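You operate a simulated robot arm through the tools that you are given. There is no shell and no other tool.

Carry out the task below with a simulated robot arm. There is one attempt and no reset: what you move stays moved.

Task
Fit the job card's coil, uncap both ports, then set AUTO.
Fine: the coil goes on the valve block's stem, the caps on the rubber strip; AUTO is on the blue knob.

It is judged by the outcome, as a careful person would: the job done as asked, and still so three seconds after it is handed in. It fails if anything else is knocked over, pushed out of place, dropped, spilled or broken. A push-on lid holds only when it is set on centred and level and pressed home; a screw cap is set on level and turned clockwise until tight.

Robot
A 7-joint arm with a two-finger parallel gripper, fixed in place. Base frame: the origin is on the floor under the middle of its stand, x ahead of it, y to its left, z up. Lengths are in mm, angles in rad, forces in N, time in s.
It reaches about 1046 mm from its shoulder. Its first joint turns from -2.897 to 2.897 rad. Payload 1.57 kg.
The TCP is the grasp point between the finger pads, 30 mm short of the fingertips. In the tool frame z runs along the fingers and y along their closing line. Largest opening 80 mm; finger width 17, thickness 12; the body of the gripper, 40 by 82 mm, starts 80 mm behind the TCP.
Orientation is that of the tool frame in the base frame, as a unit quaternion [x, y, z, w]. With the fingers straight down and closing along the base's y, the tool's x points along the base's -x, its y along +y and its z along -z.

Tools
- The arm moves only by the tool jog_arm. Its arguments are lists of equal length, an entry for each row: "delta_rot": the turn, a rotation vector about the tool's x, y, z in units of 4 degrees (1.0 is 4 degrees), a list of three; "translation": the shift along the tool's x, y, z in units of 25 mm (1.0 is 25 mm), a list of three; "fingers": the opening in per cent of the stroke, from 0 (shut) to 100 (fully open). In form: {"delta_rot": [[ax, ay, az], ...], "translation": [[dx, dy, dz], ...], "fingers": [fingers, ...]}. A call has 1 to 20 rows; each row shifts and turns the commanded pose from where the row before left it, along the tool's axes as they then stand. A call with a number of a shift or a turn outside -1 to 1 is refused whole. Each row takes 0.2 s and may step no farther than 50 mm and 0.15 rad from the row before; otherwise, or with a gripper value out of range, the whole call is refused. Where a pose cannot be reached the arm comes as near as it can. A force on the tool above 40 N (or 10 N above the force at the start of the call, whichever is more), or a blocked arm, ends the call early, and 0.2 s more pass. The fingers move at their own pace (about 153 mm/s each) and stop on an object; they squeeze with about 25 N. The grip force told is the motor's: it shows also when the fingers shut on nothing. Time passes only in rows, and 0.2 s behind the last, so rows that do not move let the fingers close. The reply holds the time, the measured pose of the TCP, the force on the tool along the base axes, the opening and the grip force, in the units named above and with some noise, with the torque about the TCP (base axes, N m) and any sound that the robot's microphone picked up.
- Cameras (640 x 400 px; columns grow to the right, rows downward): "scene" is fixed at [50.1, 498.5, 1431.3]; the picture's right is [-0.27, -0.96, 0.00], its down [-0.66, 0.18, -0.73] and it looks along [0.71, -0.19, -0.68] (base axes); focal length 311 px, centre (320, 200). "wrist" rides on the gripper at [72, -7, -122] in the tool frame; the picture's right is [0.09, 1.00, 0.00], its down [-0.84, 0.08, -0.54] and it looks along [-0.54, 0.05, 0.84] (tool axes); focal length 238 px, centre (320, 200). There is no depth. A picture from a camera that has moved, and an enlarged one, comes with that camera's place and axes in the base frame and with its lens.
- get_image(camera): a new picture of that camera. No time passes.
- inspect(camera, box): a new picture of the part [left, top, right, bottom] of that camera's present view, enlarged. No time passes.
- close_job(): hands the job in; it is judged then, once.

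Places have to be worked out from the pictures, the camera data and where the tool is seen. Open the gripper and draw the arm clear of the work before you hand the job in, unless the task says otherwise.

The tools are called after "Request:" as a command line: name --argument value ..., lists and objects as JSON in quotes. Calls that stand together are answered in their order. jog_arm: Moves the arm, as the interface text tells. Its arguments: {"type":"object","properties":{"delta_rot":{"type":"array","items":{"type":"array","items":{"type":"number"}}},"translation":{"type":"array","items":{"type":"array","items":{"type":"number"}}},"fingers":{"type":"array","items":{"type":"number"}}},"required":["delta_rot","translation","fingers"]} The other tools are called the same way: get_image (camera) takes a picture; inspect (camera, box) takes an enlarged picture of a part of a camera's view; close_job () hands the job in.

At the start:

```text
time_s: 0.0
tcp_pos: [249.3, 336.8, 1209.2]
ee_rot: [-0.001, 1.0, -0.001, -0.001]
ft_force: [0.5, 0.5, 0.0]
ft_torque: [0.03, 0.04, -0.01]
finger_gap: 80.2
grip_force: 0.0
```

scene: 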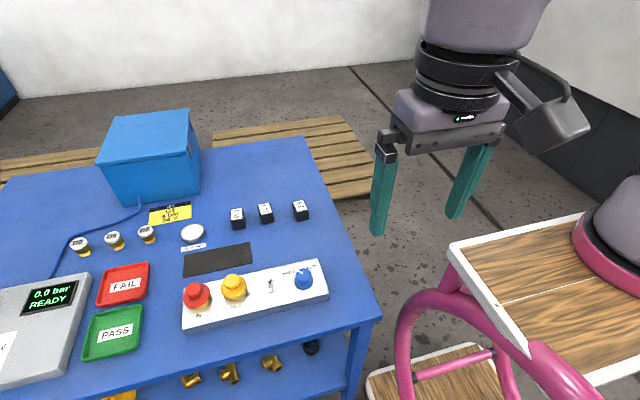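
wrist: 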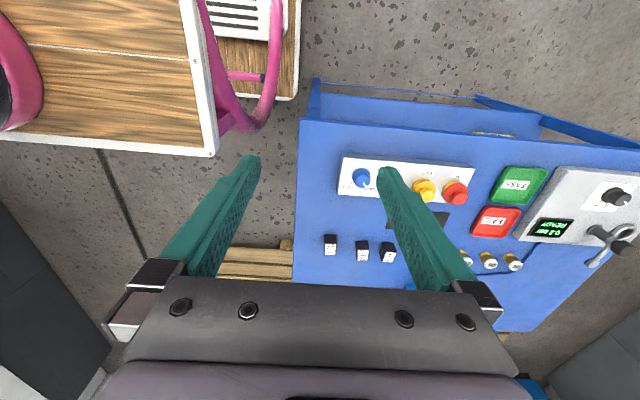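

I start by looking closely at the bench from the scene camera to identify the card, coils, valve block, caps, and knob.

Request:
inspect --camera "scene" --box '[140, 180, 340, 305]'

Request:
inspect --camera "scene" --box '[40, 180, 240, 305]'

Request:
inspect --camera "scene" --box '[170, 240, 340, 346]'

Request:
inspect --camera "scene" --box '[80, 300, 380, 400]'

```text
3.20 times, centred on (240, 242) of scene
camera zoom: at [50.1, 498.5, 1431.3], right [-0.27, -0.96, 0.0], down [-0.66, 0.18, -0.73], along [0.71, -0.19, -0.68], focal length 996 px, centre (576, 64)
```

zoom: 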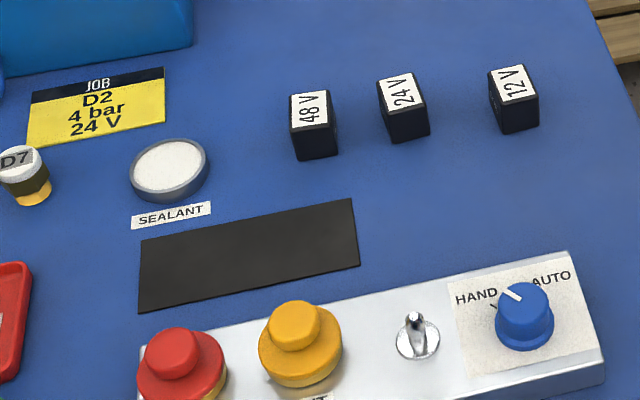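

```text
3.20 times, centred on (140, 242) of scene
camera zoom: at [50.1, 498.5, 1431.3], right [-0.27, -0.96, 0.0], down [-0.66, 0.18, -0.73], along [0.71, -0.19, -0.68], focal length 996 px, centre (896, 64)
```

zoom: 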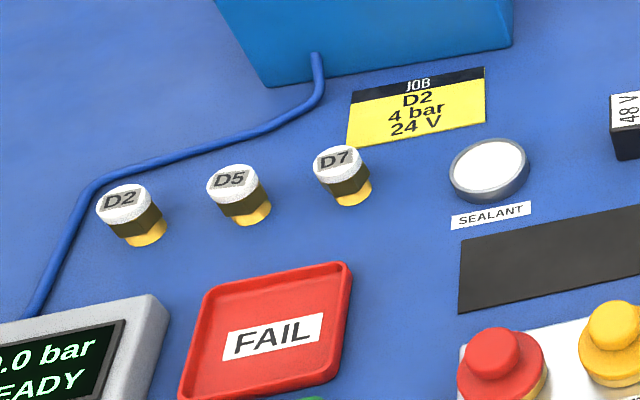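

```text
3.76 times, centred on (255, 293) of scene
camera zoom: at [50.1, 498.5, 1431.3], right [-0.27, -0.96, 0.0], down [-0.66, 0.18, -0.73], along [0.71, -0.19, -0.68], focal length 1172 px, centre (565, -150)
```

zoom: 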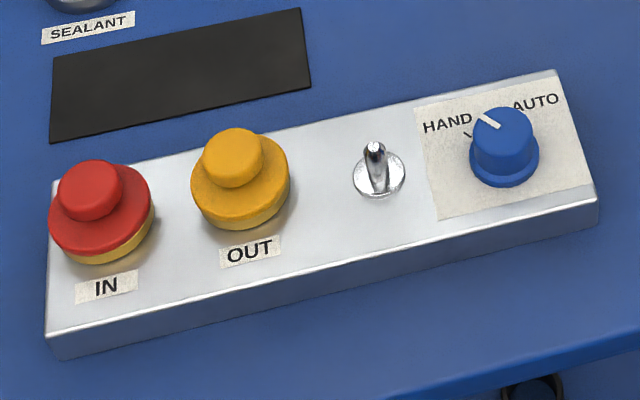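

```text
2.13 times, centred on (230, 350) of scene
camera zoom: at [50.1, 498.5, 1431.3], right [-0.27, -0.96, 0.0], down [-0.66, 0.18, -0.73], along [0.71, -0.19, -0.68], focal length 664 px, centre (512, -120)
```

zoom: 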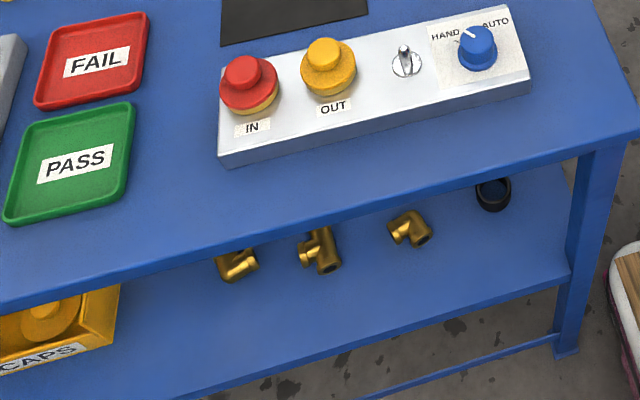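

The job card reads D2, 4 bar, 24 V, so I want the 24 V coil. The silver block carries the IN (red) and OUT (yellow) caps, the stem and the blue knob, and triangulation puts the knob at about (402, 439, 880). I'll move over the block for a closer look with the wrist camera.

Request:
jog_arm --delta_rot '[[0, 0, 0], [0, 0, 0], [0, 0, 0], [0, 0, 0], [0, 0, 0], [0, 0, 0], [0, 0, 0], [0, 0, 0], [0, 0, 0], [0, 0, 0]]' --translation '[[-0.124, 0.812, 0.436], [-0.124, 0.812, 0.436], [-0.124, 0.812, 0.436], [-0.124, 0.812, 0.436], [-0.124, 0.812, 0.436], [-0.124, 0.812, 0.436], [-0.124, 0.812, 0.436], [-0.124, 0.812, 0.436], [-0.124, 0.812, 0.436], [-0.124, 0.812, 0.436]]' --fingers '[100, 100, 100, 100, 100, 100, 100, 100, 100, 100]'

Request:
get_image --camera "wrist"

Request:
get_image --camera "scene"

```text
time_s: 2.2
tcp_pos: [277.7, 540.2, 1099.8]
ee_rot: [0.0, 1.0, 0.0, 0.0]
ft_force: [-0.4, -0.2, -0.3]
ft_torque: [0.01, 0.0, -0.03]
finger_gap: 80.0
grip_force: 0.0
```

```text
taken
camera wrist: at [206.2, 533.0, 1221.3], right [-0.09, 1.0, 0.0], down [0.84, 0.08, 0.54], along [0.54, 0.05, -0.84], focal length 238 px, centre (320, 200)
```

wrist: 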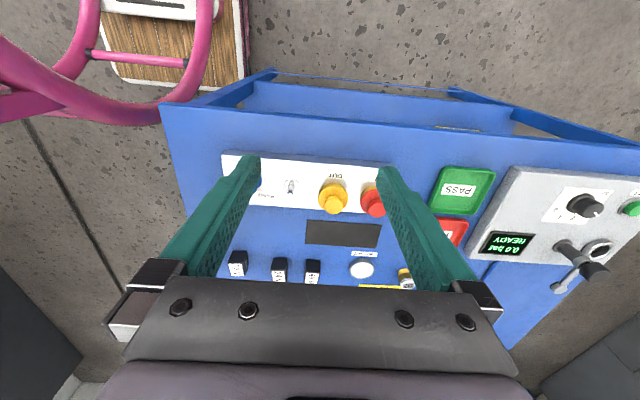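

```text
taken
```

scene: 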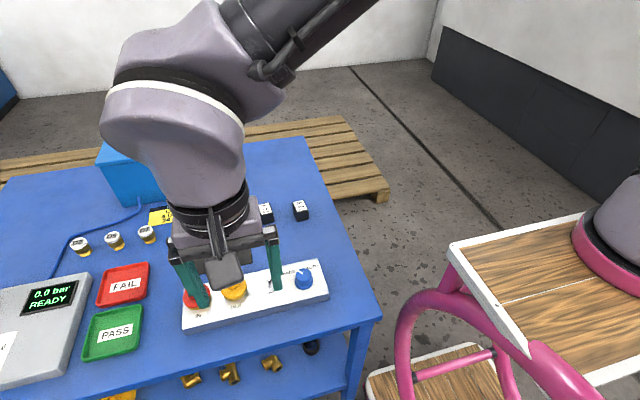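

The block is in view between the fingers. I zoom in on caps, stem and knob.

Request:
inspect --camera "wrist" --box '[215, 140, 395, 255]'

Request:
inspect --camera "wrist" --box '[210, 230, 400, 300]'

Request:
inspect --camera "scene" --box '[0, 180, 200, 400]'

```text
3.48 times, centred on (305, 198) of wrist
camera zoom: at [206.2, 533.0, 1221.3], right [-0.09, 1.0, 0.0], down [0.84, 0.08, 0.54], along [0.54, 0.05, -0.84], focal length 829 px, centre (372, 209)
```

zoom: 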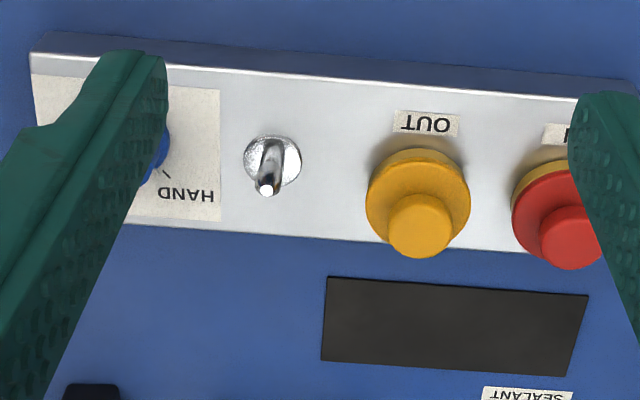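

```text
3.37 times, centred on (305, 265) of wrist
camera zoom: at [206.2, 533.0, 1221.3], right [-0.09, 1.0, 0.0], down [0.84, 0.08, 0.54], along [0.54, 0.05, -0.84], focal length 803 px, centre (370, -19)
```

zoom: 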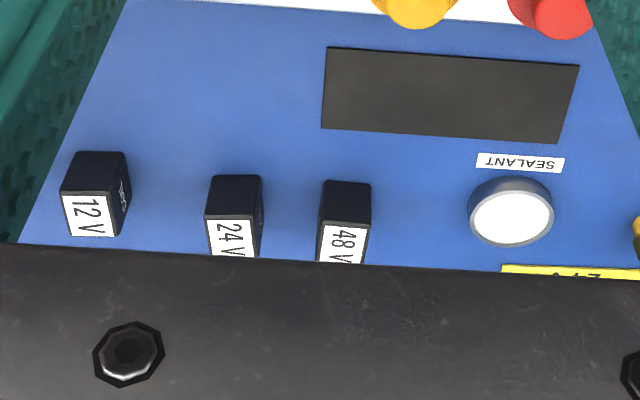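

```text
1.82 times, centred on (100, 290) of scene
camera zoom: at [50.1, 498.5, 1431.3], right [-0.27, -0.96, 0.0], down [-0.66, 0.18, -0.73], along [0.71, -0.19, -0.68], focal length 566 px, centre (720, 36)
```

zoom: 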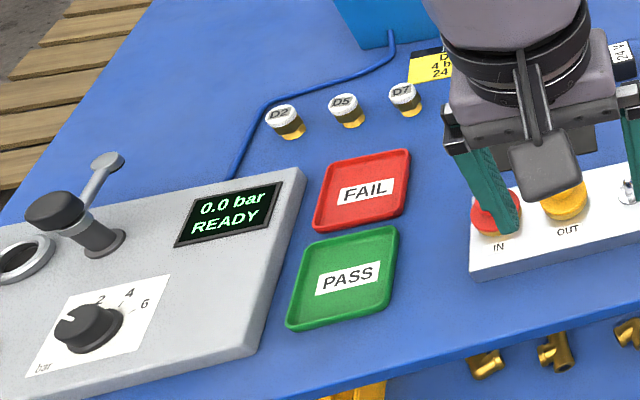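

I see the stem at roughly (410, 502), OUT cap and IN cap to its left, and the coils standing with labels on top. I move toward the coils for a closer look.

Request:
jog_arm --delta_rot '[[0, 0, 0], [0, 0, 0], [0, 0, 0], [0, 0, 0], [0, 0, 0], [0, 0, 0], [0, 0, 0], [0, 0, 0], [0, 0, 0], [0, 0, 0], [0, 0, 0], [0, 0, 0]]' --translation '[[-0.927, -0.18, 0.333], [-0.927, -0.18, 0.333], [-0.927, -0.18, 0.333], [-0.927, -0.18, 0.333], [-0.927, -0.18, 0.333], [-0.927, -0.18, 0.333], [-0.927, -0.18, 0.333], [-0.927, -0.18, 0.333], [-0.927, -0.18, 0.333], [-0.927, -0.18, 0.333], [-0.927, -0.18, 0.333], [-0.927, -0.18, 0.333]]' --fingers '[100, 100, 100, 100, 100, 100, 100, 100, 100, 100, 100, 100]'

Request:
get_image --camera "wrist"

Request:
inspect --camera "wrist" --box '[220, 120, 420, 245]'

```text
time_s: 4.8
tcp_pos: [557.8, 486.4, 1000.1]
ee_rot: [0.0, 1.0, 0.001, 0.0]
ft_force: [-0.3, -0.1, 0.0]
ft_torque: [0.0, -0.06, 0.02]
finger_gap: 80.0
grip_force: 0.1
```

```text
taken
camera wrist: at [484.4, 479.3, 1121.2], right [-0.09, 1.0, 0.0], down [0.84, 0.08, 0.54], along [0.54, 0.05, -0.84], focal length 238 px, centre (320, 200)
```

wrist: 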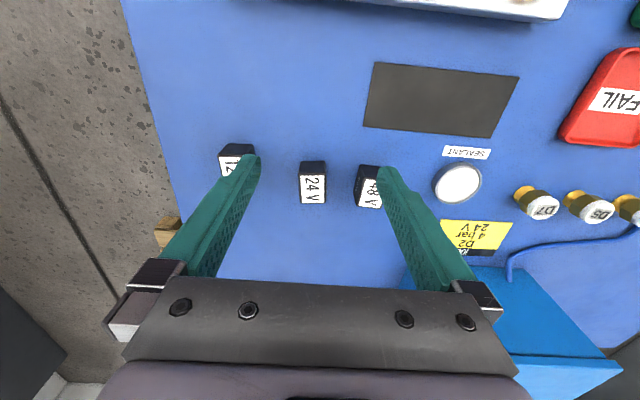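

```text
3.20 times, centred on (320, 182) of wrist
camera zoom: at [484.4, 479.3, 1121.2], right [-0.09, 1.0, 0.0], down [0.84, 0.08, 0.54], along [0.54, 0.05, -0.84], focal length 763 px, centre (320, 256)
```

zoom: 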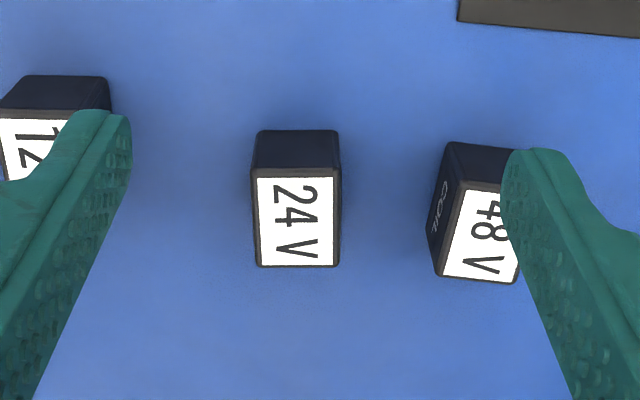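

The 24 V coil (about 31 × 40 × 31 mm) is triangulated near (617, 483) with its top around z 890. I go lower and closer to refine its position and height.

Request:
jog_arm --delta_rot '[[0, 0, 0], [0, 0, 0], [0, 0, 0], [0, 0, 0]]' --translation '[[-0.52, -0.03, 0.6], [-0.52, -0.03, 0.6], [-0.52, -0.03, 0.6], [-0.52, -0.03, 0.6]]' --fingers '[100, 100, 100, 100]'

Request:
inspect --camera "wrist" --box '[220, 120, 420, 245]'

Request:
inspect --camera "scene" --box '[180, 120, 380, 245]'

```text
time_s: 5.8
tcp_pos: [609.2, 483.7, 940.6]
ee_rot: [0.0, 1.0, 0.0, -0.001]
ft_force: [0.5, -0.1, 0.3]
ft_torque: [-0.02, 0.0, 0.0]
finger_gap: 79.9
grip_force: 0.1
```

```text
3.20 times, centred on (320, 182) of wrist
camera zoom: at [536.1, 476.2, 1062.0], right [-0.09, 1.0, 0.0], down [0.84, 0.08, 0.54], along [0.54, 0.05, -0.84], focal length 763 px, centre (320, 256)
```

zoom: 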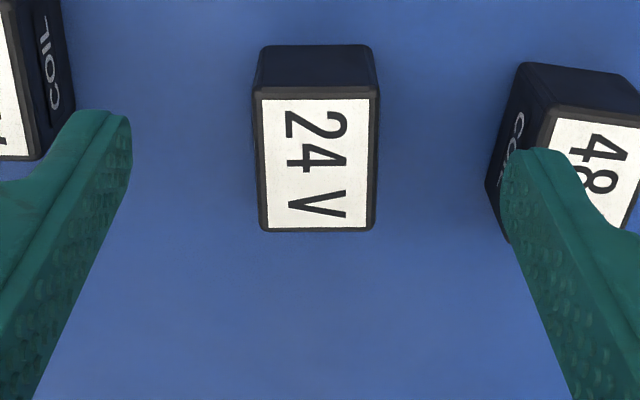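

```text
3.20 times, centred on (280, 182) of scene
camera zoom: at [50.1, 498.5, 1431.3], right [-0.27, -0.96, 0.0], down [-0.66, 0.18, -0.73], along [0.71, -0.19, -0.68], focal length 996 px, centre (448, 256)
```

zoom: 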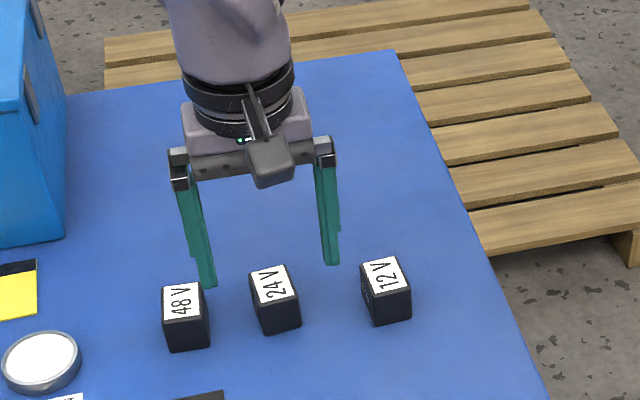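

The coil is yawed about +5.8° from base x and centred near (621.5, 483), top z ≈ 885, table ≈ 853. I rotate the tool to match, narrow the fingers to 60% to clear the neighbouring 48 V coil, and descend partway.

Request:
jog_arm --delta_rot '[[0, 0, -0.725], [0, 0, -0.725], [0, 0, 0], [0, 0, 0]]' --translation '[[-0.25, -0.014, 0], [-0.25, -0.014, 0], [0, 0, 0.4], [0, 0, 0.4]]' --fingers '[60, 60, 60, 60]'

Request:
get_image --camera "wrist"

Request:
inspect --camera "scene" --box '[200, 150, 340, 238]'

```text
time_s: 6.8
tcp_pos: [622.2, 482.5, 920.2]
ee_rot: [-0.051, 0.999, -0.001, 0.0]
ft_force: [0.4, -0.5, 0.4]
ft_torque: [-0.04, 0.02, 0.01]
finger_gap: 48.0
grip_force: 0.0
```

```text
taken
camera wrist: at [550.2, 467.4, 1041.4], right [-0.19, 0.98, 0.0], down [0.82, 0.16, 0.54], along [0.53, 0.1, -0.84], focal length 238 px, centre (320, 200)
```

wrist: 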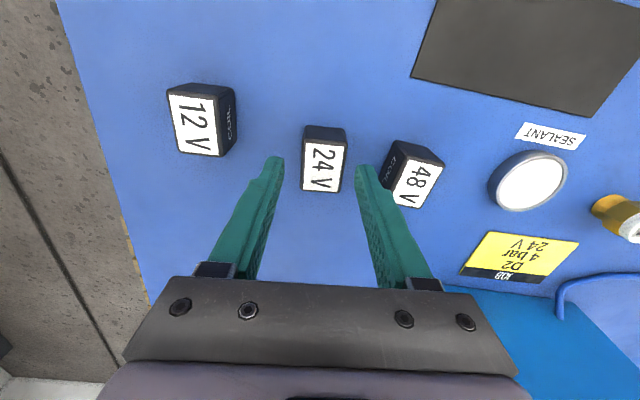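

```text
4.55 times, centred on (270, 194) of scene
camera zoom: at [50.1, 498.5, 1431.3], right [-0.27, -0.96, 0.0], down [-0.66, 0.18, -0.73], along [0.71, -0.19, -0.68], focal length 1416 px, centre (547, 227)
```

zoom: 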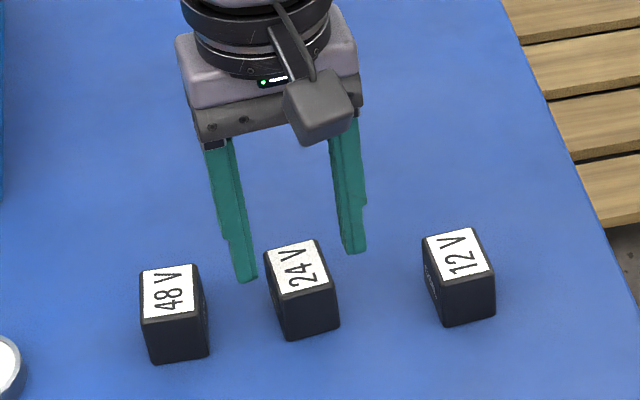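

Alignment looks close. I zoom in between the fingers to check centring before descending further.

Request:
inspect --camera "wrist" --box '[250, 110, 400, 204]'

```text
4.26 times, centred on (325, 157) of wrist
camera zoom: at [550.2, 467.4, 1041.4], right [-0.19, 0.98, 0.0], down [0.82, 0.16, 0.54], along [0.53, 0.1, -0.84], focal length 1014 px, centre (299, 383)
```

zoom: 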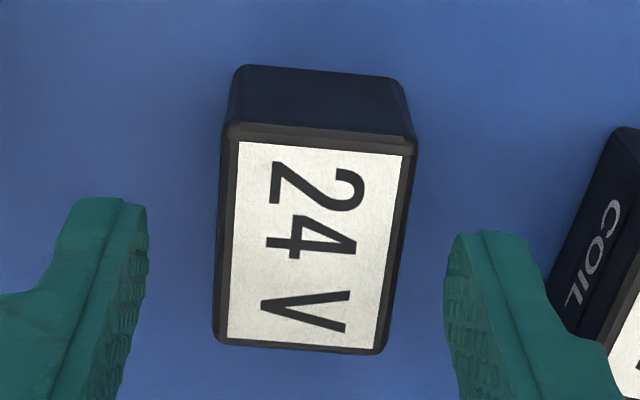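

The yaw is right; the coil sits about 1.9 mm toward tool +y and 1.7 mm toward tool −x. I correct, then descend to about z = 893.

Request:
jog_arm --delta_rot '[[0, 0, 0], [0, 0, 0], [0, 0, 0], [0, 0, 0], [0, 0, 0]]' --translation '[[-0.068, 0.076, 0], [0, 0, 0.28], [0, 0, 0.28], [0, 0, 0.28], [0, 0, 0.24]]' --fingers '[60, 60, 60, 60, 60]'

Request:
inspect --camera "scene" --box '[200, 150, 340, 238]'

Request:
inspect --camera "wrist" --box '[250, 110, 400, 204]'

```text
time_s: 8.0
tcp_pos: [623.7, 484.7, 892.7]
ee_rot: [-0.05, 0.999, -0.001, 0.0]
ft_force: [0.1, -1.2, 0.2]
ft_torque: [0.02, 0.05, 0.0]
finger_gap: 48.1
grip_force: 0.1
```

```text
4.55 times, centred on (270, 194) of scene
camera zoom: at [50.1, 498.5, 1431.3], right [-0.27, -0.96, 0.0], down [-0.66, 0.18, -0.73], along [0.71, -0.19, -0.68], focal length 1416 px, centre (547, 227)
```

zoom: 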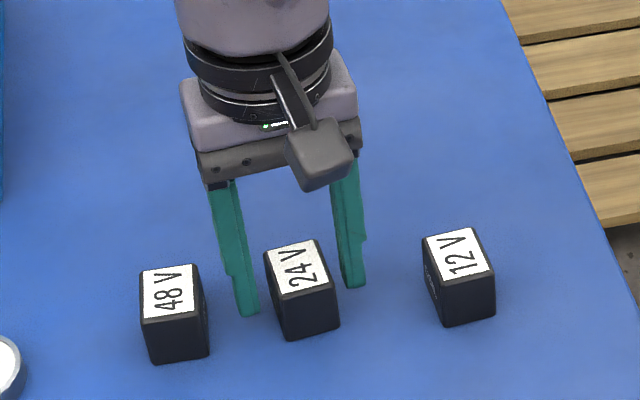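

```text
4.26 times, centred on (325, 157) of wrist
camera zoom: at [551.3, 469.9, 1014.5], right [-0.19, 0.98, 0.0], down [0.82, 0.16, 0.54], along [0.53, 0.1, -0.84], focal length 1014 px, centre (299, 383)
```

zoom: 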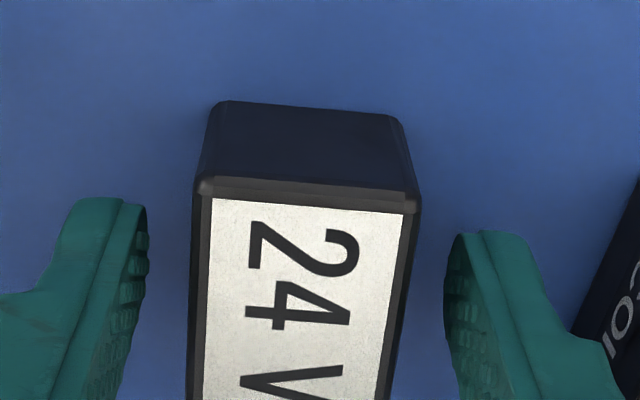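

The coil is centred within ~1 mm and the tips overlap about 20 mm of its height. I close the grip.

Request:
jog_arm --delta_rot '[[0, 0, 0], [0, 0, 0], [0, 0, 0]]' --translation '[[0, 0, 0], [0, 0, 0], [0, 0, 0]]' --fingers '[0, 0, 0]'

Request:
inspect --camera "wrist" --box '[250, 110, 400, 204]'

```text
time_s: 8.8
tcp_pos: [623.4, 484.2, 892.6]
ee_rot: [-0.051, 0.999, 0.0, 0.0]
ft_force: [0.0, 0.7, 0.3]
ft_torque: [0.03, -0.03, 0.01]
finger_gap: 31.4
grip_force: 25.1
```

```text
4.26 times, centred on (325, 157) of wrist
camera zoom: at [551.3, 469.8, 1014.4], right [-0.19, 0.98, 0.0], down [0.82, 0.16, 0.54], along [0.53, 0.1, -0.84], focal length 1014 px, centre (299, 383)
```

zoom: 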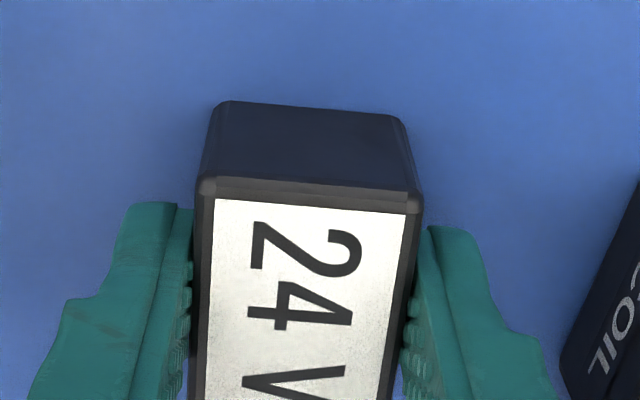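

Gripped at 31.4 mm. I lift straight up about 110 mm and check the coil from the scene camera.

Request:
jog_arm --delta_rot '[[0, 0, 0], [0, 0, 0], [0, 0, 0], [0, 0, 0], [0, 0, 0], [0, 0, 0]]' --translation '[[0, 0, -0.4], [0, 0, -0.8], [0, 0, -0.8], [0, 0, -0.8], [0, 0, -0.8], [0, 0, -0.8]]' --fingers '[0, 0, 0, 0, 0, 0]'

Request:
get_image --camera "wrist"

Request:
inspect --camera "scene" --box '[180, 120, 380, 245]'

```text
time_s: 10.2
tcp_pos: [623.8, 484.5, 1002.0]
ee_rot: [-0.051, 0.999, -0.001, 0.0]
ft_force: [-0.2, -0.5, -2.1]
ft_torque: [-0.01, -0.01, -0.03]
finger_gap: 31.5
grip_force: 25.0
```

```text
taken
camera wrist: at [551.0, 470.0, 1124.4], right [-0.19, 0.98, 0.0], down [0.83, 0.16, 0.54], along [0.53, 0.1, -0.84], focal length 238 px, centre (320, 200)
```

wrist: 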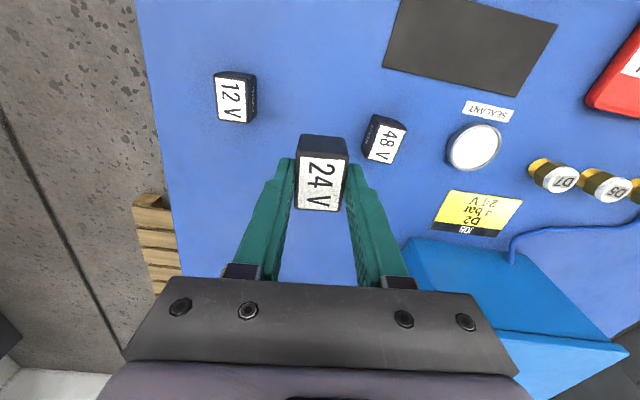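

```text
3.20 times, centred on (280, 182) of scene
camera zoom: at [50.1, 498.5, 1431.3], right [-0.27, -0.96, 0.0], down [-0.66, 0.18, -0.73], along [0.71, -0.19, -0.68], focal length 996 px, centre (448, 256)
```

zoom: 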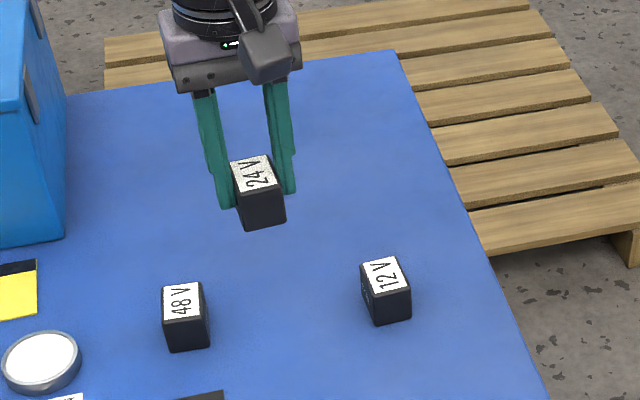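

The coil is held level and its weight is ~2 N. I carry it back toward the block, undoing the yaw so it's square with the block, stopping just beyond the stem so the wrist camera can see the stem past the coil.

Request:
jog_arm --delta_rot '[[0, 0, 0.725], [0, 0, 0.725], [0, 0, 0], [0, 0, 0], [0, 0, 0], [0, 0, 0], [0, 0, 0], [0, 0, 0], [0, 0, 0]]' --translation '[[0, 0, 0], [0, 0, 0], [0.96, 0.1, 0], [0.96, 0.1, 0], [0.96, 0.1, 0], [0.96, 0.1, 0], [0.96, 0.1, 0], [0.96, 0.1, 0], [0.96, 0.1, 0]]' --fingers '[0, 0, 0, 0, 0, 0, 0, 0, 0]'

Request:
get_image --camera "wrist"

Request:
inspect --camera "wrist" --box '[240, 40, 400, 140]'

Request:
inspect --camera "scene" --box '[180, 200, 340, 300]'

```text
time_s: 12.2
tcp_pos: [455.8, 501.6, 1002.9]
ee_rot: [0.001, 1.0, 0.0, 0.0]
ft_force: [0.3, -0.1, -0.6]
ft_torque: [0.01, 0.03, 0.02]
finger_gap: 31.4
grip_force: 25.0
```

```text
taken
camera wrist: at [381.8, 494.0, 1123.5], right [-0.09, 1.0, 0.0], down [0.84, 0.08, 0.54], along [0.54, 0.05, -0.84], focal length 238 px, centre (320, 200)
```

wrist: 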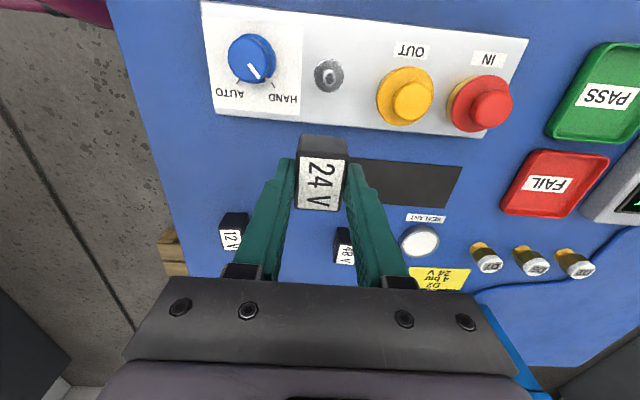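

```text
4.00 times, centred on (320, 90) of wrist
camera zoom: at [381.8, 494.0, 1123.5], right [-0.09, 1.0, 0.0], down [0.84, 0.08, 0.54], along [0.54, 0.05, -0.84], focal length 953 px, centre (320, 640)
```

zoom: 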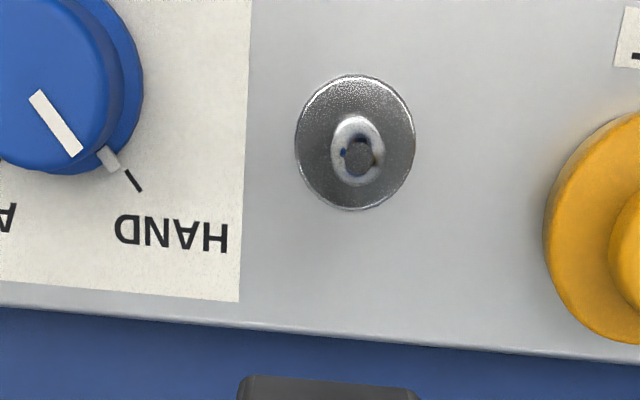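

```text
4.00 times, centred on (260, 250) of scene
camera zoom: at [50.1, 498.5, 1431.3], right [-0.27, -0.96, 0.0], down [-0.66, 0.18, -0.73], along [0.71, -0.19, -0.68], focal length 1246 px, centre (560, 0)
```

zoom: 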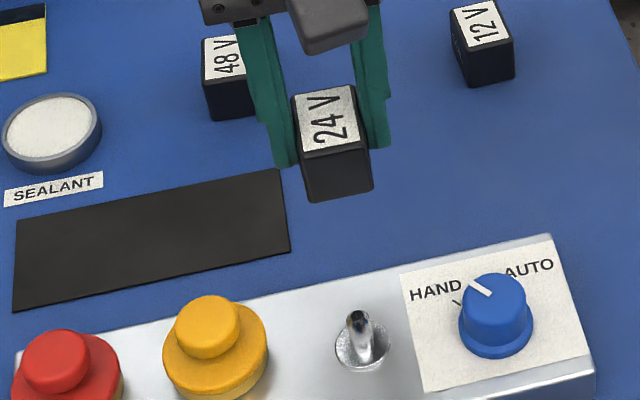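

Combining three views, the stem's axis is at about (403.2, 504.5), its tip at z ≈ 905 and the plate at z ≈ 877. The coil's centre is about 1 mm beyond the TCP in x, so I move to hover at TCP (402.2, 504.5, 965).

Request:
jog_arm --delta_rot '[[0, 0, 0], [0, 0, 0], [0, 0, 0], [0, 0, 0], [0, 0, 0], [0, 0, 0]]' --translation '[[0.715, 0.039, 0], [0.715, 0.039, 0], [0.714, 0.038, 0], [0, 0, 0.75], [0, 0, 0.75], [0, 0, 0]]' --fingers '[0, 0, 0, 0, 0, 0]'

Request:
inspect --camera "scene" --box '[210, 220, 330, 295]'

Request:
inspect --camera "wrist" --box '[240, 100, 400, 200]'

```text
time_s: 13.6
tcp_pos: [400.4, 505.1, 965.6]
ee_rot: [0.0, 1.0, 0.0, 0.0]
ft_force: [0.3, -0.6, -0.1]
ft_torque: [0.02, -0.02, 0.01]
finger_gap: 31.4
grip_force: 25.1
```

```text
5.33 times, centred on (270, 258) of scene
camera zoom: at [50.1, 498.5, 1431.3], right [-0.27, -0.96, 0.0], down [-0.66, 0.18, -0.73], along [0.71, -0.19, -0.68], focal length 1661 px, centre (587, -107)
```

zoom: 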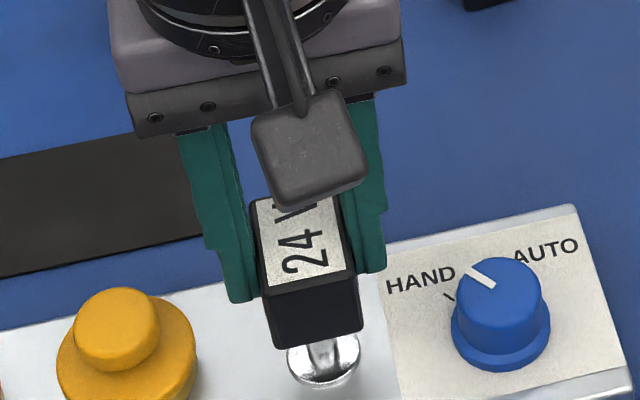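

```text
4.00 times, centred on (320, 150) of wrist
camera zoom: at [328.3, 497.4, 1087.8], right [-0.09, 1.0, 0.0], down [0.84, 0.08, 0.54], along [0.54, 0.05, -0.84], focal length 953 px, centre (320, 400)
```

zoom: 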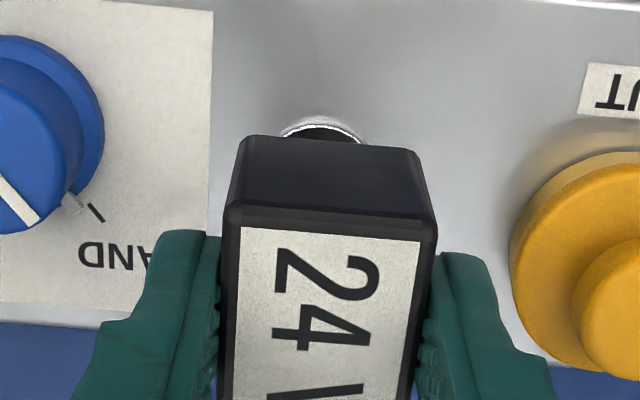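

I take another reading with a null move to average out the measurement noise before lowering.

Request:
jog_arm --delta_rot '[[0, 0, 0]]' --translation '[[0, 0, 0]]' --fingers '[0]'

Request:
jog_arm --delta_rot '[[0, 0, 0]]' --translation '[[0, 0, 0]]' --fingers '[0]'

Request:
jog_arm --delta_rot '[[0, 0, 0]]' --translation '[[0, 0, 0]]' --fingers '[0]'

Request:
inspect --camera "scene" --box '[245, 255, 305, 293]'

```text
time_s: 14.0
tcp_pos: [400.8, 504.9, 966.2]
ee_rot: [0.0, 1.0, 0.0, 0.0]
ft_force: [-0.9, 0.2, -1.1]
ft_torque: [-0.02, 0.02, -0.03]
finger_gap: 31.3
grip_force: 25.0
```

```text
time_s: 14.4
tcp_pos: [401.2, 504.4, 967.1]
ee_rot: [0.0, 1.0, 0.0, -0.001]
ft_force: [0.1, -0.8, -1.1]
ft_torque: [0.0, 0.03, -0.02]
finger_gap: 31.6
grip_force: 25.4
```

```text
time_s: 14.8
tcp_pos: [400.7, 504.5, 967.8]
ee_rot: [0.0, 1.0, 0.0, 0.001]
ft_force: [0.1, 0.3, -1.4]
ft_torque: [0.0, 0.01, -0.03]
finger_gap: 31.3
grip_force: 25.3
```

```text
10.53 times, centred on (275, 274) of scene
camera zoom: at [50.1, 498.5, 1431.3], right [-0.27, -0.96, 0.0], down [-0.66, 0.18, -0.73], along [0.71, -0.19, -0.68], focal length 3278 px, centre (794, -579)
```

zoom: 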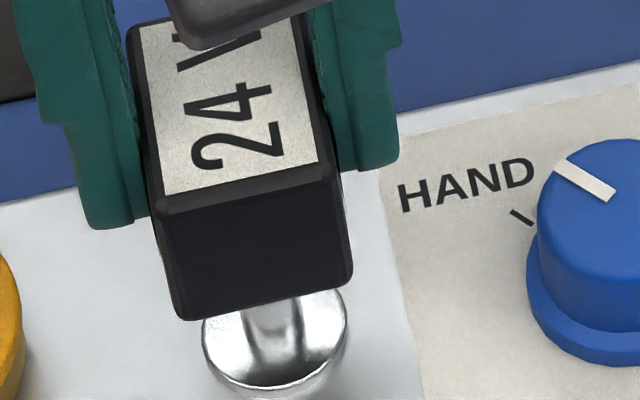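

Averages put the TCP at about (400.8, 504.7, 966.5); laterally the coil lines up with the stem in the scene view, and x needs about +1.7 mm. I shift and lower gently, stopping a little below where the coil should meet the stem tip.

Request:
jog_arm --delta_rot '[[0, 0, 0], [0, 0, 0], [0, 0, 0], [0, 0, 0], [0, 0, 0], [0, 0, 0], [0, 0, 0]]' --translation '[[-0.068, 0, 0], [0, 0, 0.2], [0, 0, 0.2], [0, 0, 0.16], [0, 0, 0.1], [0, 0, 0.1], [0, 0, 0]]' --fingers '[0, 0, 0, 0, 0, 0, 0]'

Request:
inspect --camera "scene" --box '[245, 255, 305, 293]'

```text
time_s: 16.4
tcp_pos: [403.8, 507.0, 946.2]
ee_rot: [0.0, 1.0, -0.001, -0.001]
ft_force: [0.2, -1.4, -1.1]
ft_torque: [0.03, -0.02, 0.03]
finger_gap: 31.4
grip_force: 25.2
```

```text
10.53 times, centred on (275, 274) of scene
camera zoom: at [50.1, 498.5, 1431.3], right [-0.27, -0.96, 0.0], down [-0.66, 0.18, -0.73], along [0.71, -0.19, -0.68], focal length 3278 px, centre (794, -579)
```

zoom: 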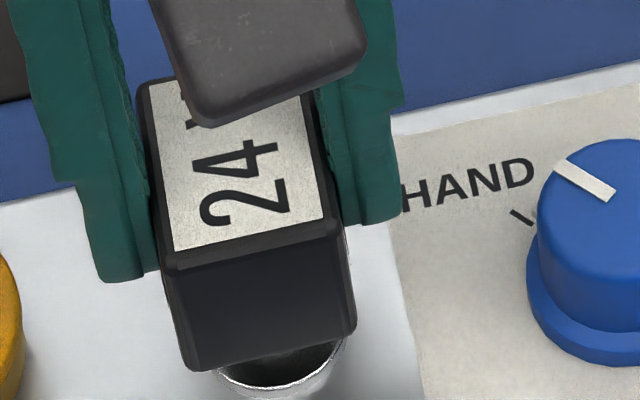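

The reading shows y 507.0, which I didn't command. I take repeat readings to see whether that's noise.

Request:
jog_arm --delta_rot '[[0, 0, 0]]' --translation '[[0, 0, 0]]' --fingers '[0]'

Request:
jog_arm --delta_rot '[[0, 0, 0]]' --translation '[[0, 0, 0]]' --fingers '[0]'

Request:
inspect --camera "wrist" --box '[240, 100, 400, 200]'

Request:
inspect --camera "scene" --box '[245, 255, 305, 293]'

```text
time_s: 16.8
tcp_pos: [403.5, 505.7, 947.0]
ee_rot: [0.0, 1.0, 0.001, -0.001]
ft_force: [-0.1, 0.2, -0.7]
ft_torque: [-0.01, -0.02, 0.01]
finger_gap: 31.2
grip_force: 25.0
```

```text
time_s: 17.2
tcp_pos: [403.7, 505.6, 945.3]
ee_rot: [0.0, 1.0, 0.001, 0.0]
ft_force: [0.1, 0.0, -0.9]
ft_torque: [-0.01, -0.02, 0.03]
finger_gap: 31.1
grip_force: 25.0
```

```text
4.00 times, centred on (320, 150) of wrist
camera zoom: at [330.8, 498.1, 1068.0], right [-0.09, 1.0, 0.0], down [0.84, 0.08, 0.54], along [0.54, 0.05, -0.84], focal length 953 px, centre (320, 400)
```

zoom: 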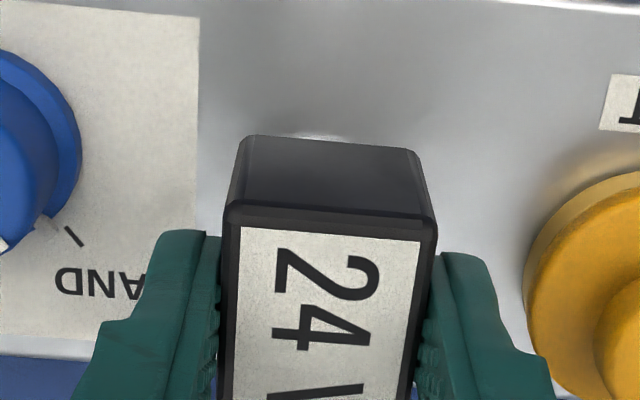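

```text
10.53 times, centred on (275, 274) of scene
camera zoom: at [50.1, 498.5, 1431.3], right [-0.27, -0.96, 0.0], down [-0.66, 0.18, -0.73], along [0.71, -0.19, -0.68], focal length 3278 px, centre (794, -579)
```

zoom: 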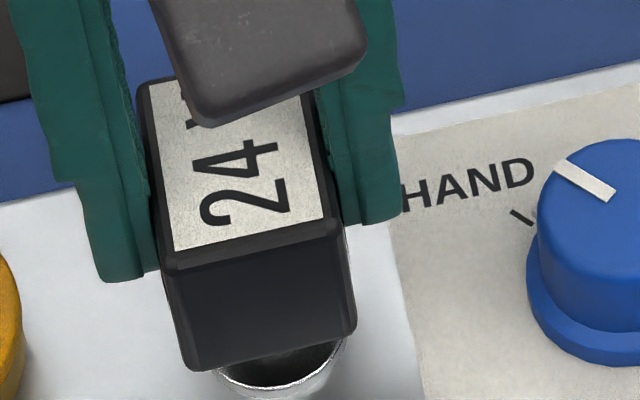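

The position is static; actual offsets look like +1.4 mm in x and +0.8 mm in y from the stem axis. I correct these and check again.

Request:
jog_arm --delta_rot '[[0, 0, 0], [0, 0, 0]]' --translation '[[0.056, -0.032, 0], [0, 0, 0]]' --fingers '[0, 0]'

Request:
jog_arm --delta_rot '[[0, 0, 0]]' --translation '[[0, 0, 0]]' --fingers '[0]'

Request:
inspect --camera "wrist" --box '[240, 100, 400, 200]'

Request:
inspect --camera "scene" --box '[245, 255, 305, 293]'

```text
time_s: 17.8
tcp_pos: [402.5, 504.8, 946.1]
ee_rot: [0.0, 1.0, 0.0, 0.0]
ft_force: [0.1, 0.6, -1.7]
ft_torque: [-0.02, -0.01, 0.03]
finger_gap: 31.6
grip_force: 25.3
```

```text
time_s: 18.2
tcp_pos: [402.4, 504.5, 945.8]
ee_rot: [-0.001, 1.0, 0.0, 0.001]
ft_force: [-0.1, -0.2, -0.9]
ft_torque: [0.0, 0.02, 0.0]
finger_gap: 31.3
grip_force: 24.4
```

```text
4.00 times, centred on (320, 150) of wrist
camera zoom: at [329.6, 497.4, 1068.1], right [-0.09, 1.0, 0.0], down [0.84, 0.08, 0.54], along [0.54, 0.05, -0.84], focal length 953 px, centre (320, 400)
```

zoom: 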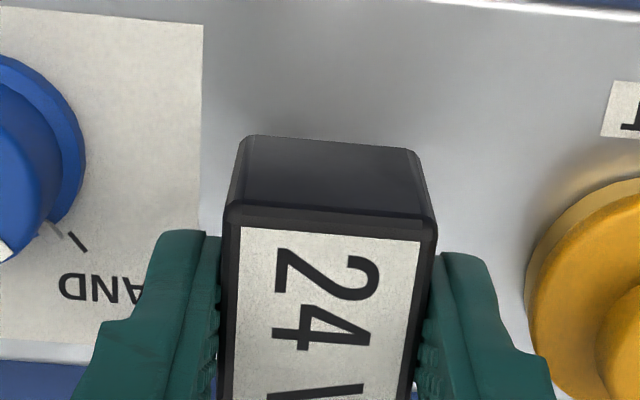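

```text
10.53 times, centred on (275, 274) of scene
camera zoom: at [50.1, 498.5, 1431.3], right [-0.27, -0.96, 0.0], down [-0.66, 0.18, -0.73], along [0.71, -0.19, -0.68], focal length 3278 px, centre (794, -579)
```

zoom: 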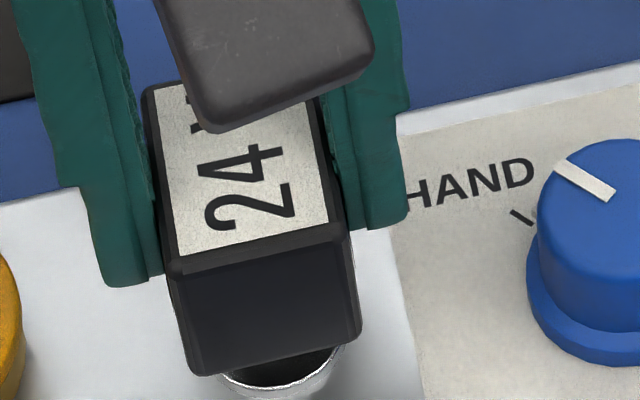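

Now at about (402.4, 504.6, 946). I lower in small steps and watch the force.

Request:
jog_arm --delta_rot '[[0, 0, 0], [0, 0, 0], [0, 0, 0], [0, 0, 0]]' --translation '[[0, 0, 0.06], [0, 0, 0.06], [0, 0, 0.06], [0, 0, 0.06]]' --fingers '[0, 0, 0, 0]'

Request:
inspect --camera "scene" --box '[245, 255, 305, 293]'

```text
time_s: 19.2
tcp_pos: [403.9, 504.6, 939.8]
ee_rot: [0.0, 1.0, 0.0, 0.0]
ft_force: [0.3, 0.0, -1.2]
ft_torque: [0.03, -0.01, -0.01]
finger_gap: 31.5
grip_force: 24.9
```

```text
10.53 times, centred on (275, 274) of scene
camera zoom: at [50.1, 498.5, 1431.3], right [-0.27, -0.96, 0.0], down [-0.66, 0.18, -0.73], along [0.71, -0.19, -0.68], focal length 3278 px, centre (794, -579)
```

zoom: 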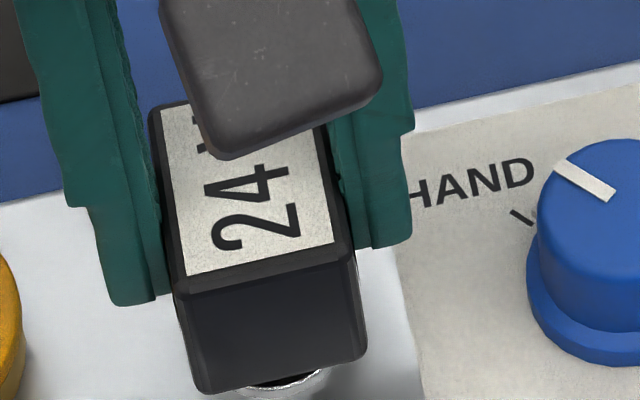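

No contact force yet and the coil bottom appears to be at about the tip height or lower. I continue lowering slowly.

Request:
jog_arm --delta_rot '[[0, 0, 0], [0, 0, 0], [0, 0, 0], [0, 0, 0], [0, 0, 0]]' --translation '[[0, 0, 0.06], [0, 0, 0.06], [0, 0, 0.06], [0, 0, 0.06], [0, 0, 0]]' --fingers '[0, 0, 0, 0, 0]'

Request:
inspect --camera "scene" --box '[240, 260, 310, 304]'

Request:
inspect --camera "wrist" --box '[240, 100, 400, 200]'

```text
time_s: 20.4
tcp_pos: [402.8, 505.5, 933.3]
ee_rot: [0.0, 1.0, 0.0, -0.001]
ft_force: [0.5, 0.8, -0.7]
ft_torque: [0.05, 0.01, -0.01]
finger_gap: 31.6
grip_force: 25.4
```

```text
9.09 times, centred on (275, 282) of scene
camera zoom: at [50.1, 498.5, 1431.3], right [-0.27, -0.96, 0.0], down [-0.66, 0.18, -0.73], along [0.71, -0.19, -0.68], focal length 2831 px, centre (729, -546)
```

zoom: 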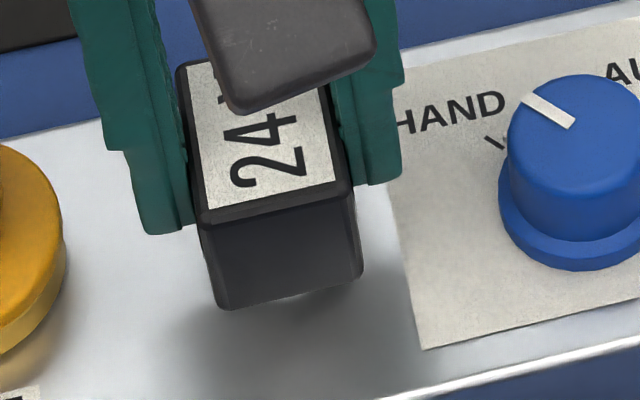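

```text
4.00 times, centred on (320, 150) of wrist
camera zoom: at [329.6, 497.0, 1055.7], right [-0.09, 1.0, 0.0], down [0.84, 0.08, 0.54], along [0.54, 0.05, -0.84], focal length 953 px, centre (320, 400)
```

zoom: 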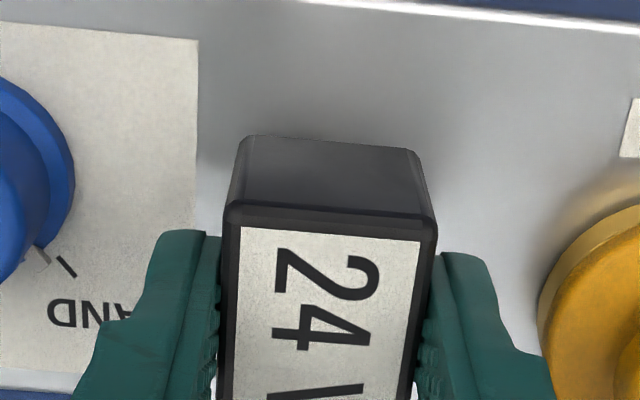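

Still free — the coil isn't shifting in the grip, so it appears to be sliding over the stem. I keep lowering in small steps toward the seat.

Request:
jog_arm --delta_rot '[[0, 0, 0], [0, 0, 0], [0, 0, 0], [0, 0, 0], [0, 0, 0]]' --translation '[[0, 0, 0.06], [0, 0, 0.06], [0, 0, 0.06], [0, 0, 0.06], [0, 0, 0]]' --fingers '[0, 0, 0, 0, 0]'

Request:
inspect --camera "scene" --box '[240, 260, 310, 304]'

Request:
inspect --camera "wrist" --box '[240, 100, 400, 200]'

```text
time_s: 21.6
tcp_pos: [401.7, 503.4, 928.5]
ee_rot: [0.0, 1.0, 0.0, 0.0]
ft_force: [0.7, 0.3, -0.1]
ft_torque: [0.02, -0.05, -0.02]
finger_gap: 31.3
grip_force: 25.8
```

```text
9.09 times, centred on (275, 282) of scene
camera zoom: at [50.1, 498.5, 1431.3], right [-0.27, -0.96, 0.0], down [-0.66, 0.18, -0.73], along [0.71, -0.19, -0.68], focal length 2831 px, centre (729, -546)
```

zoom: 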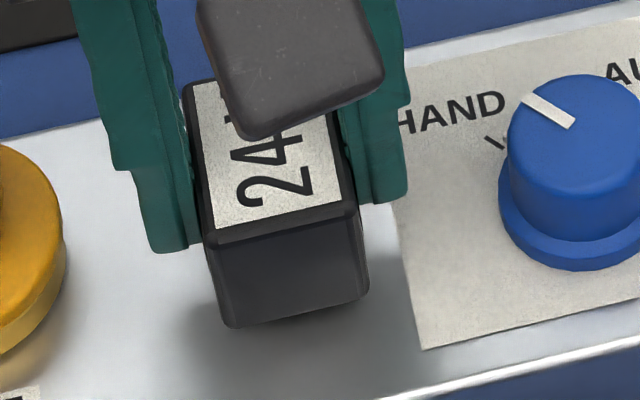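

```text
4.00 times, centred on (320, 150) of wrist
camera zoom: at [328.6, 496.4, 1049.7], right [-0.09, 1.0, 0.0], down [0.84, 0.08, 0.54], along [0.54, 0.05, -0.84], focal length 953 px, centre (320, 400)
```

zoom: 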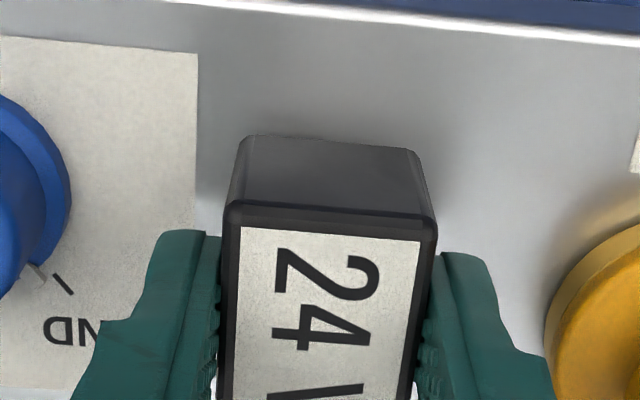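

No contact yet at z ≈ 927. I go on lowering.

Request:
jog_arm --delta_rot '[[0, 0, 0], [0, 0, 0], [0, 0, 0], [0, 0, 0], [0, 0, 0]]' --translation '[[0, 0, 0.06], [0, 0, 0.06], [0, 0, 0.06], [0, 0, 0.06], [0, 0, 0]]' --fingers '[0, 0, 0, 0, 0]'

Request:
inspect --camera "scene" --box '[240, 260, 310, 304]'

Request:
inspect --camera "wrist" --box '[240, 100, 400, 200]'

```text
time_s: 22.8
tcp_pos: [402.3, 505.5, 923.6]
ee_rot: [0.0, 1.0, 0.0, 0.0]
ft_force: [-2.8, -7.4, 23.8]
ft_torque: [-0.24, 0.2, -0.02]
finger_gap: 31.3
grip_force: 24.7
```

```text
9.09 times, centred on (275, 282) of scene
camera zoom: at [50.1, 498.5, 1431.3], right [-0.27, -0.96, 0.0], down [-0.66, 0.18, -0.73], along [0.71, -0.19, -0.68], focal length 2831 px, centre (729, -546)
```

zoom: 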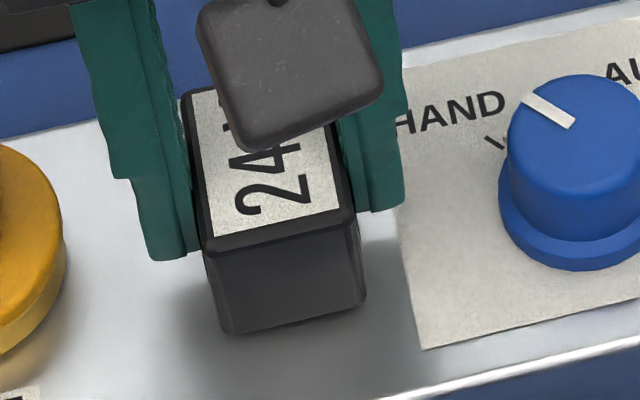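

```text
4.00 times, centred on (320, 150) of wrist
camera zoom: at [329.5, 496.8, 1045.3], right [-0.09, 1.0, 0.0], down [0.84, 0.08, 0.54], along [0.54, 0.05, -0.84], focal length 953 px, centre (320, 400)
```

zoom: 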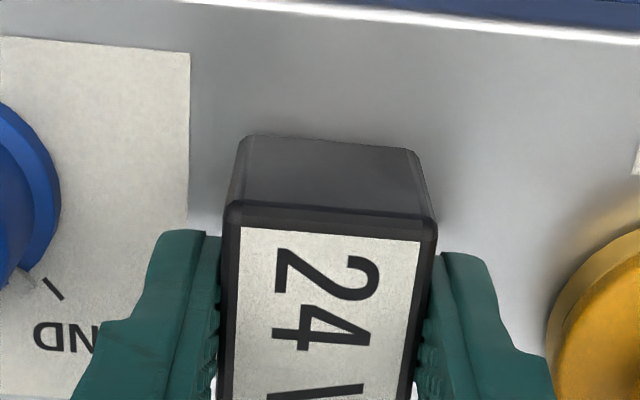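

Contact now: 24 N upward with the TCP at ~924, roughly 23 mm below where the coil met the tip. I zoom in to see whether it's seated on the plate.

Request:
inspect --camera "scene" --box '[256, 276, 288, 300]'

Request:
inspect --camera "wrist" --box '[280, 110, 360, 160]'

```text
16.00 times, centred on (272, 288) of scene
camera zoom: at [50.1, 498.5, 1431.3], right [-0.27, -0.96, 0.0], down [-0.66, 0.18, -0.73], along [0.71, -0.19, -0.68], focal length 4983 px, centre (1088, -1208)
```

zoom: 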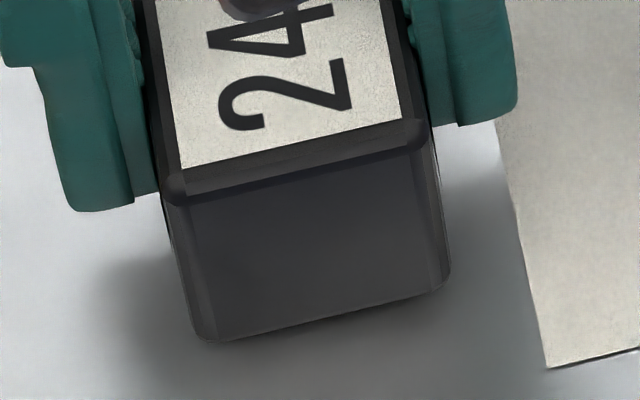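

```text
8.00 times, centred on (320, 135) of wrist
camera zoom: at [329.5, 496.8, 1045.3], right [-0.09, 1.0, 0.0], down [0.84, 0.08, 0.54], along [0.54, 0.05, -0.84], focal length 1907 px, centre (320, 720)
```

zoom: 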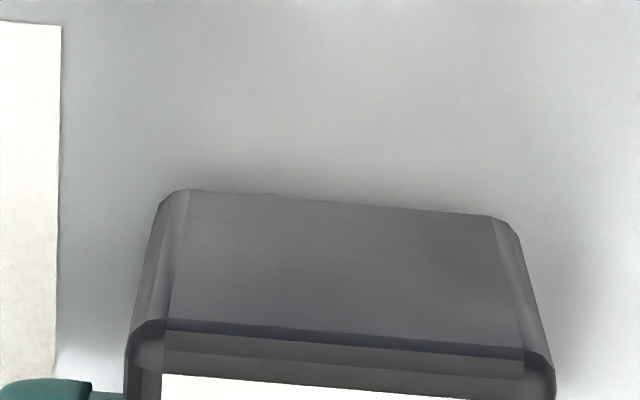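

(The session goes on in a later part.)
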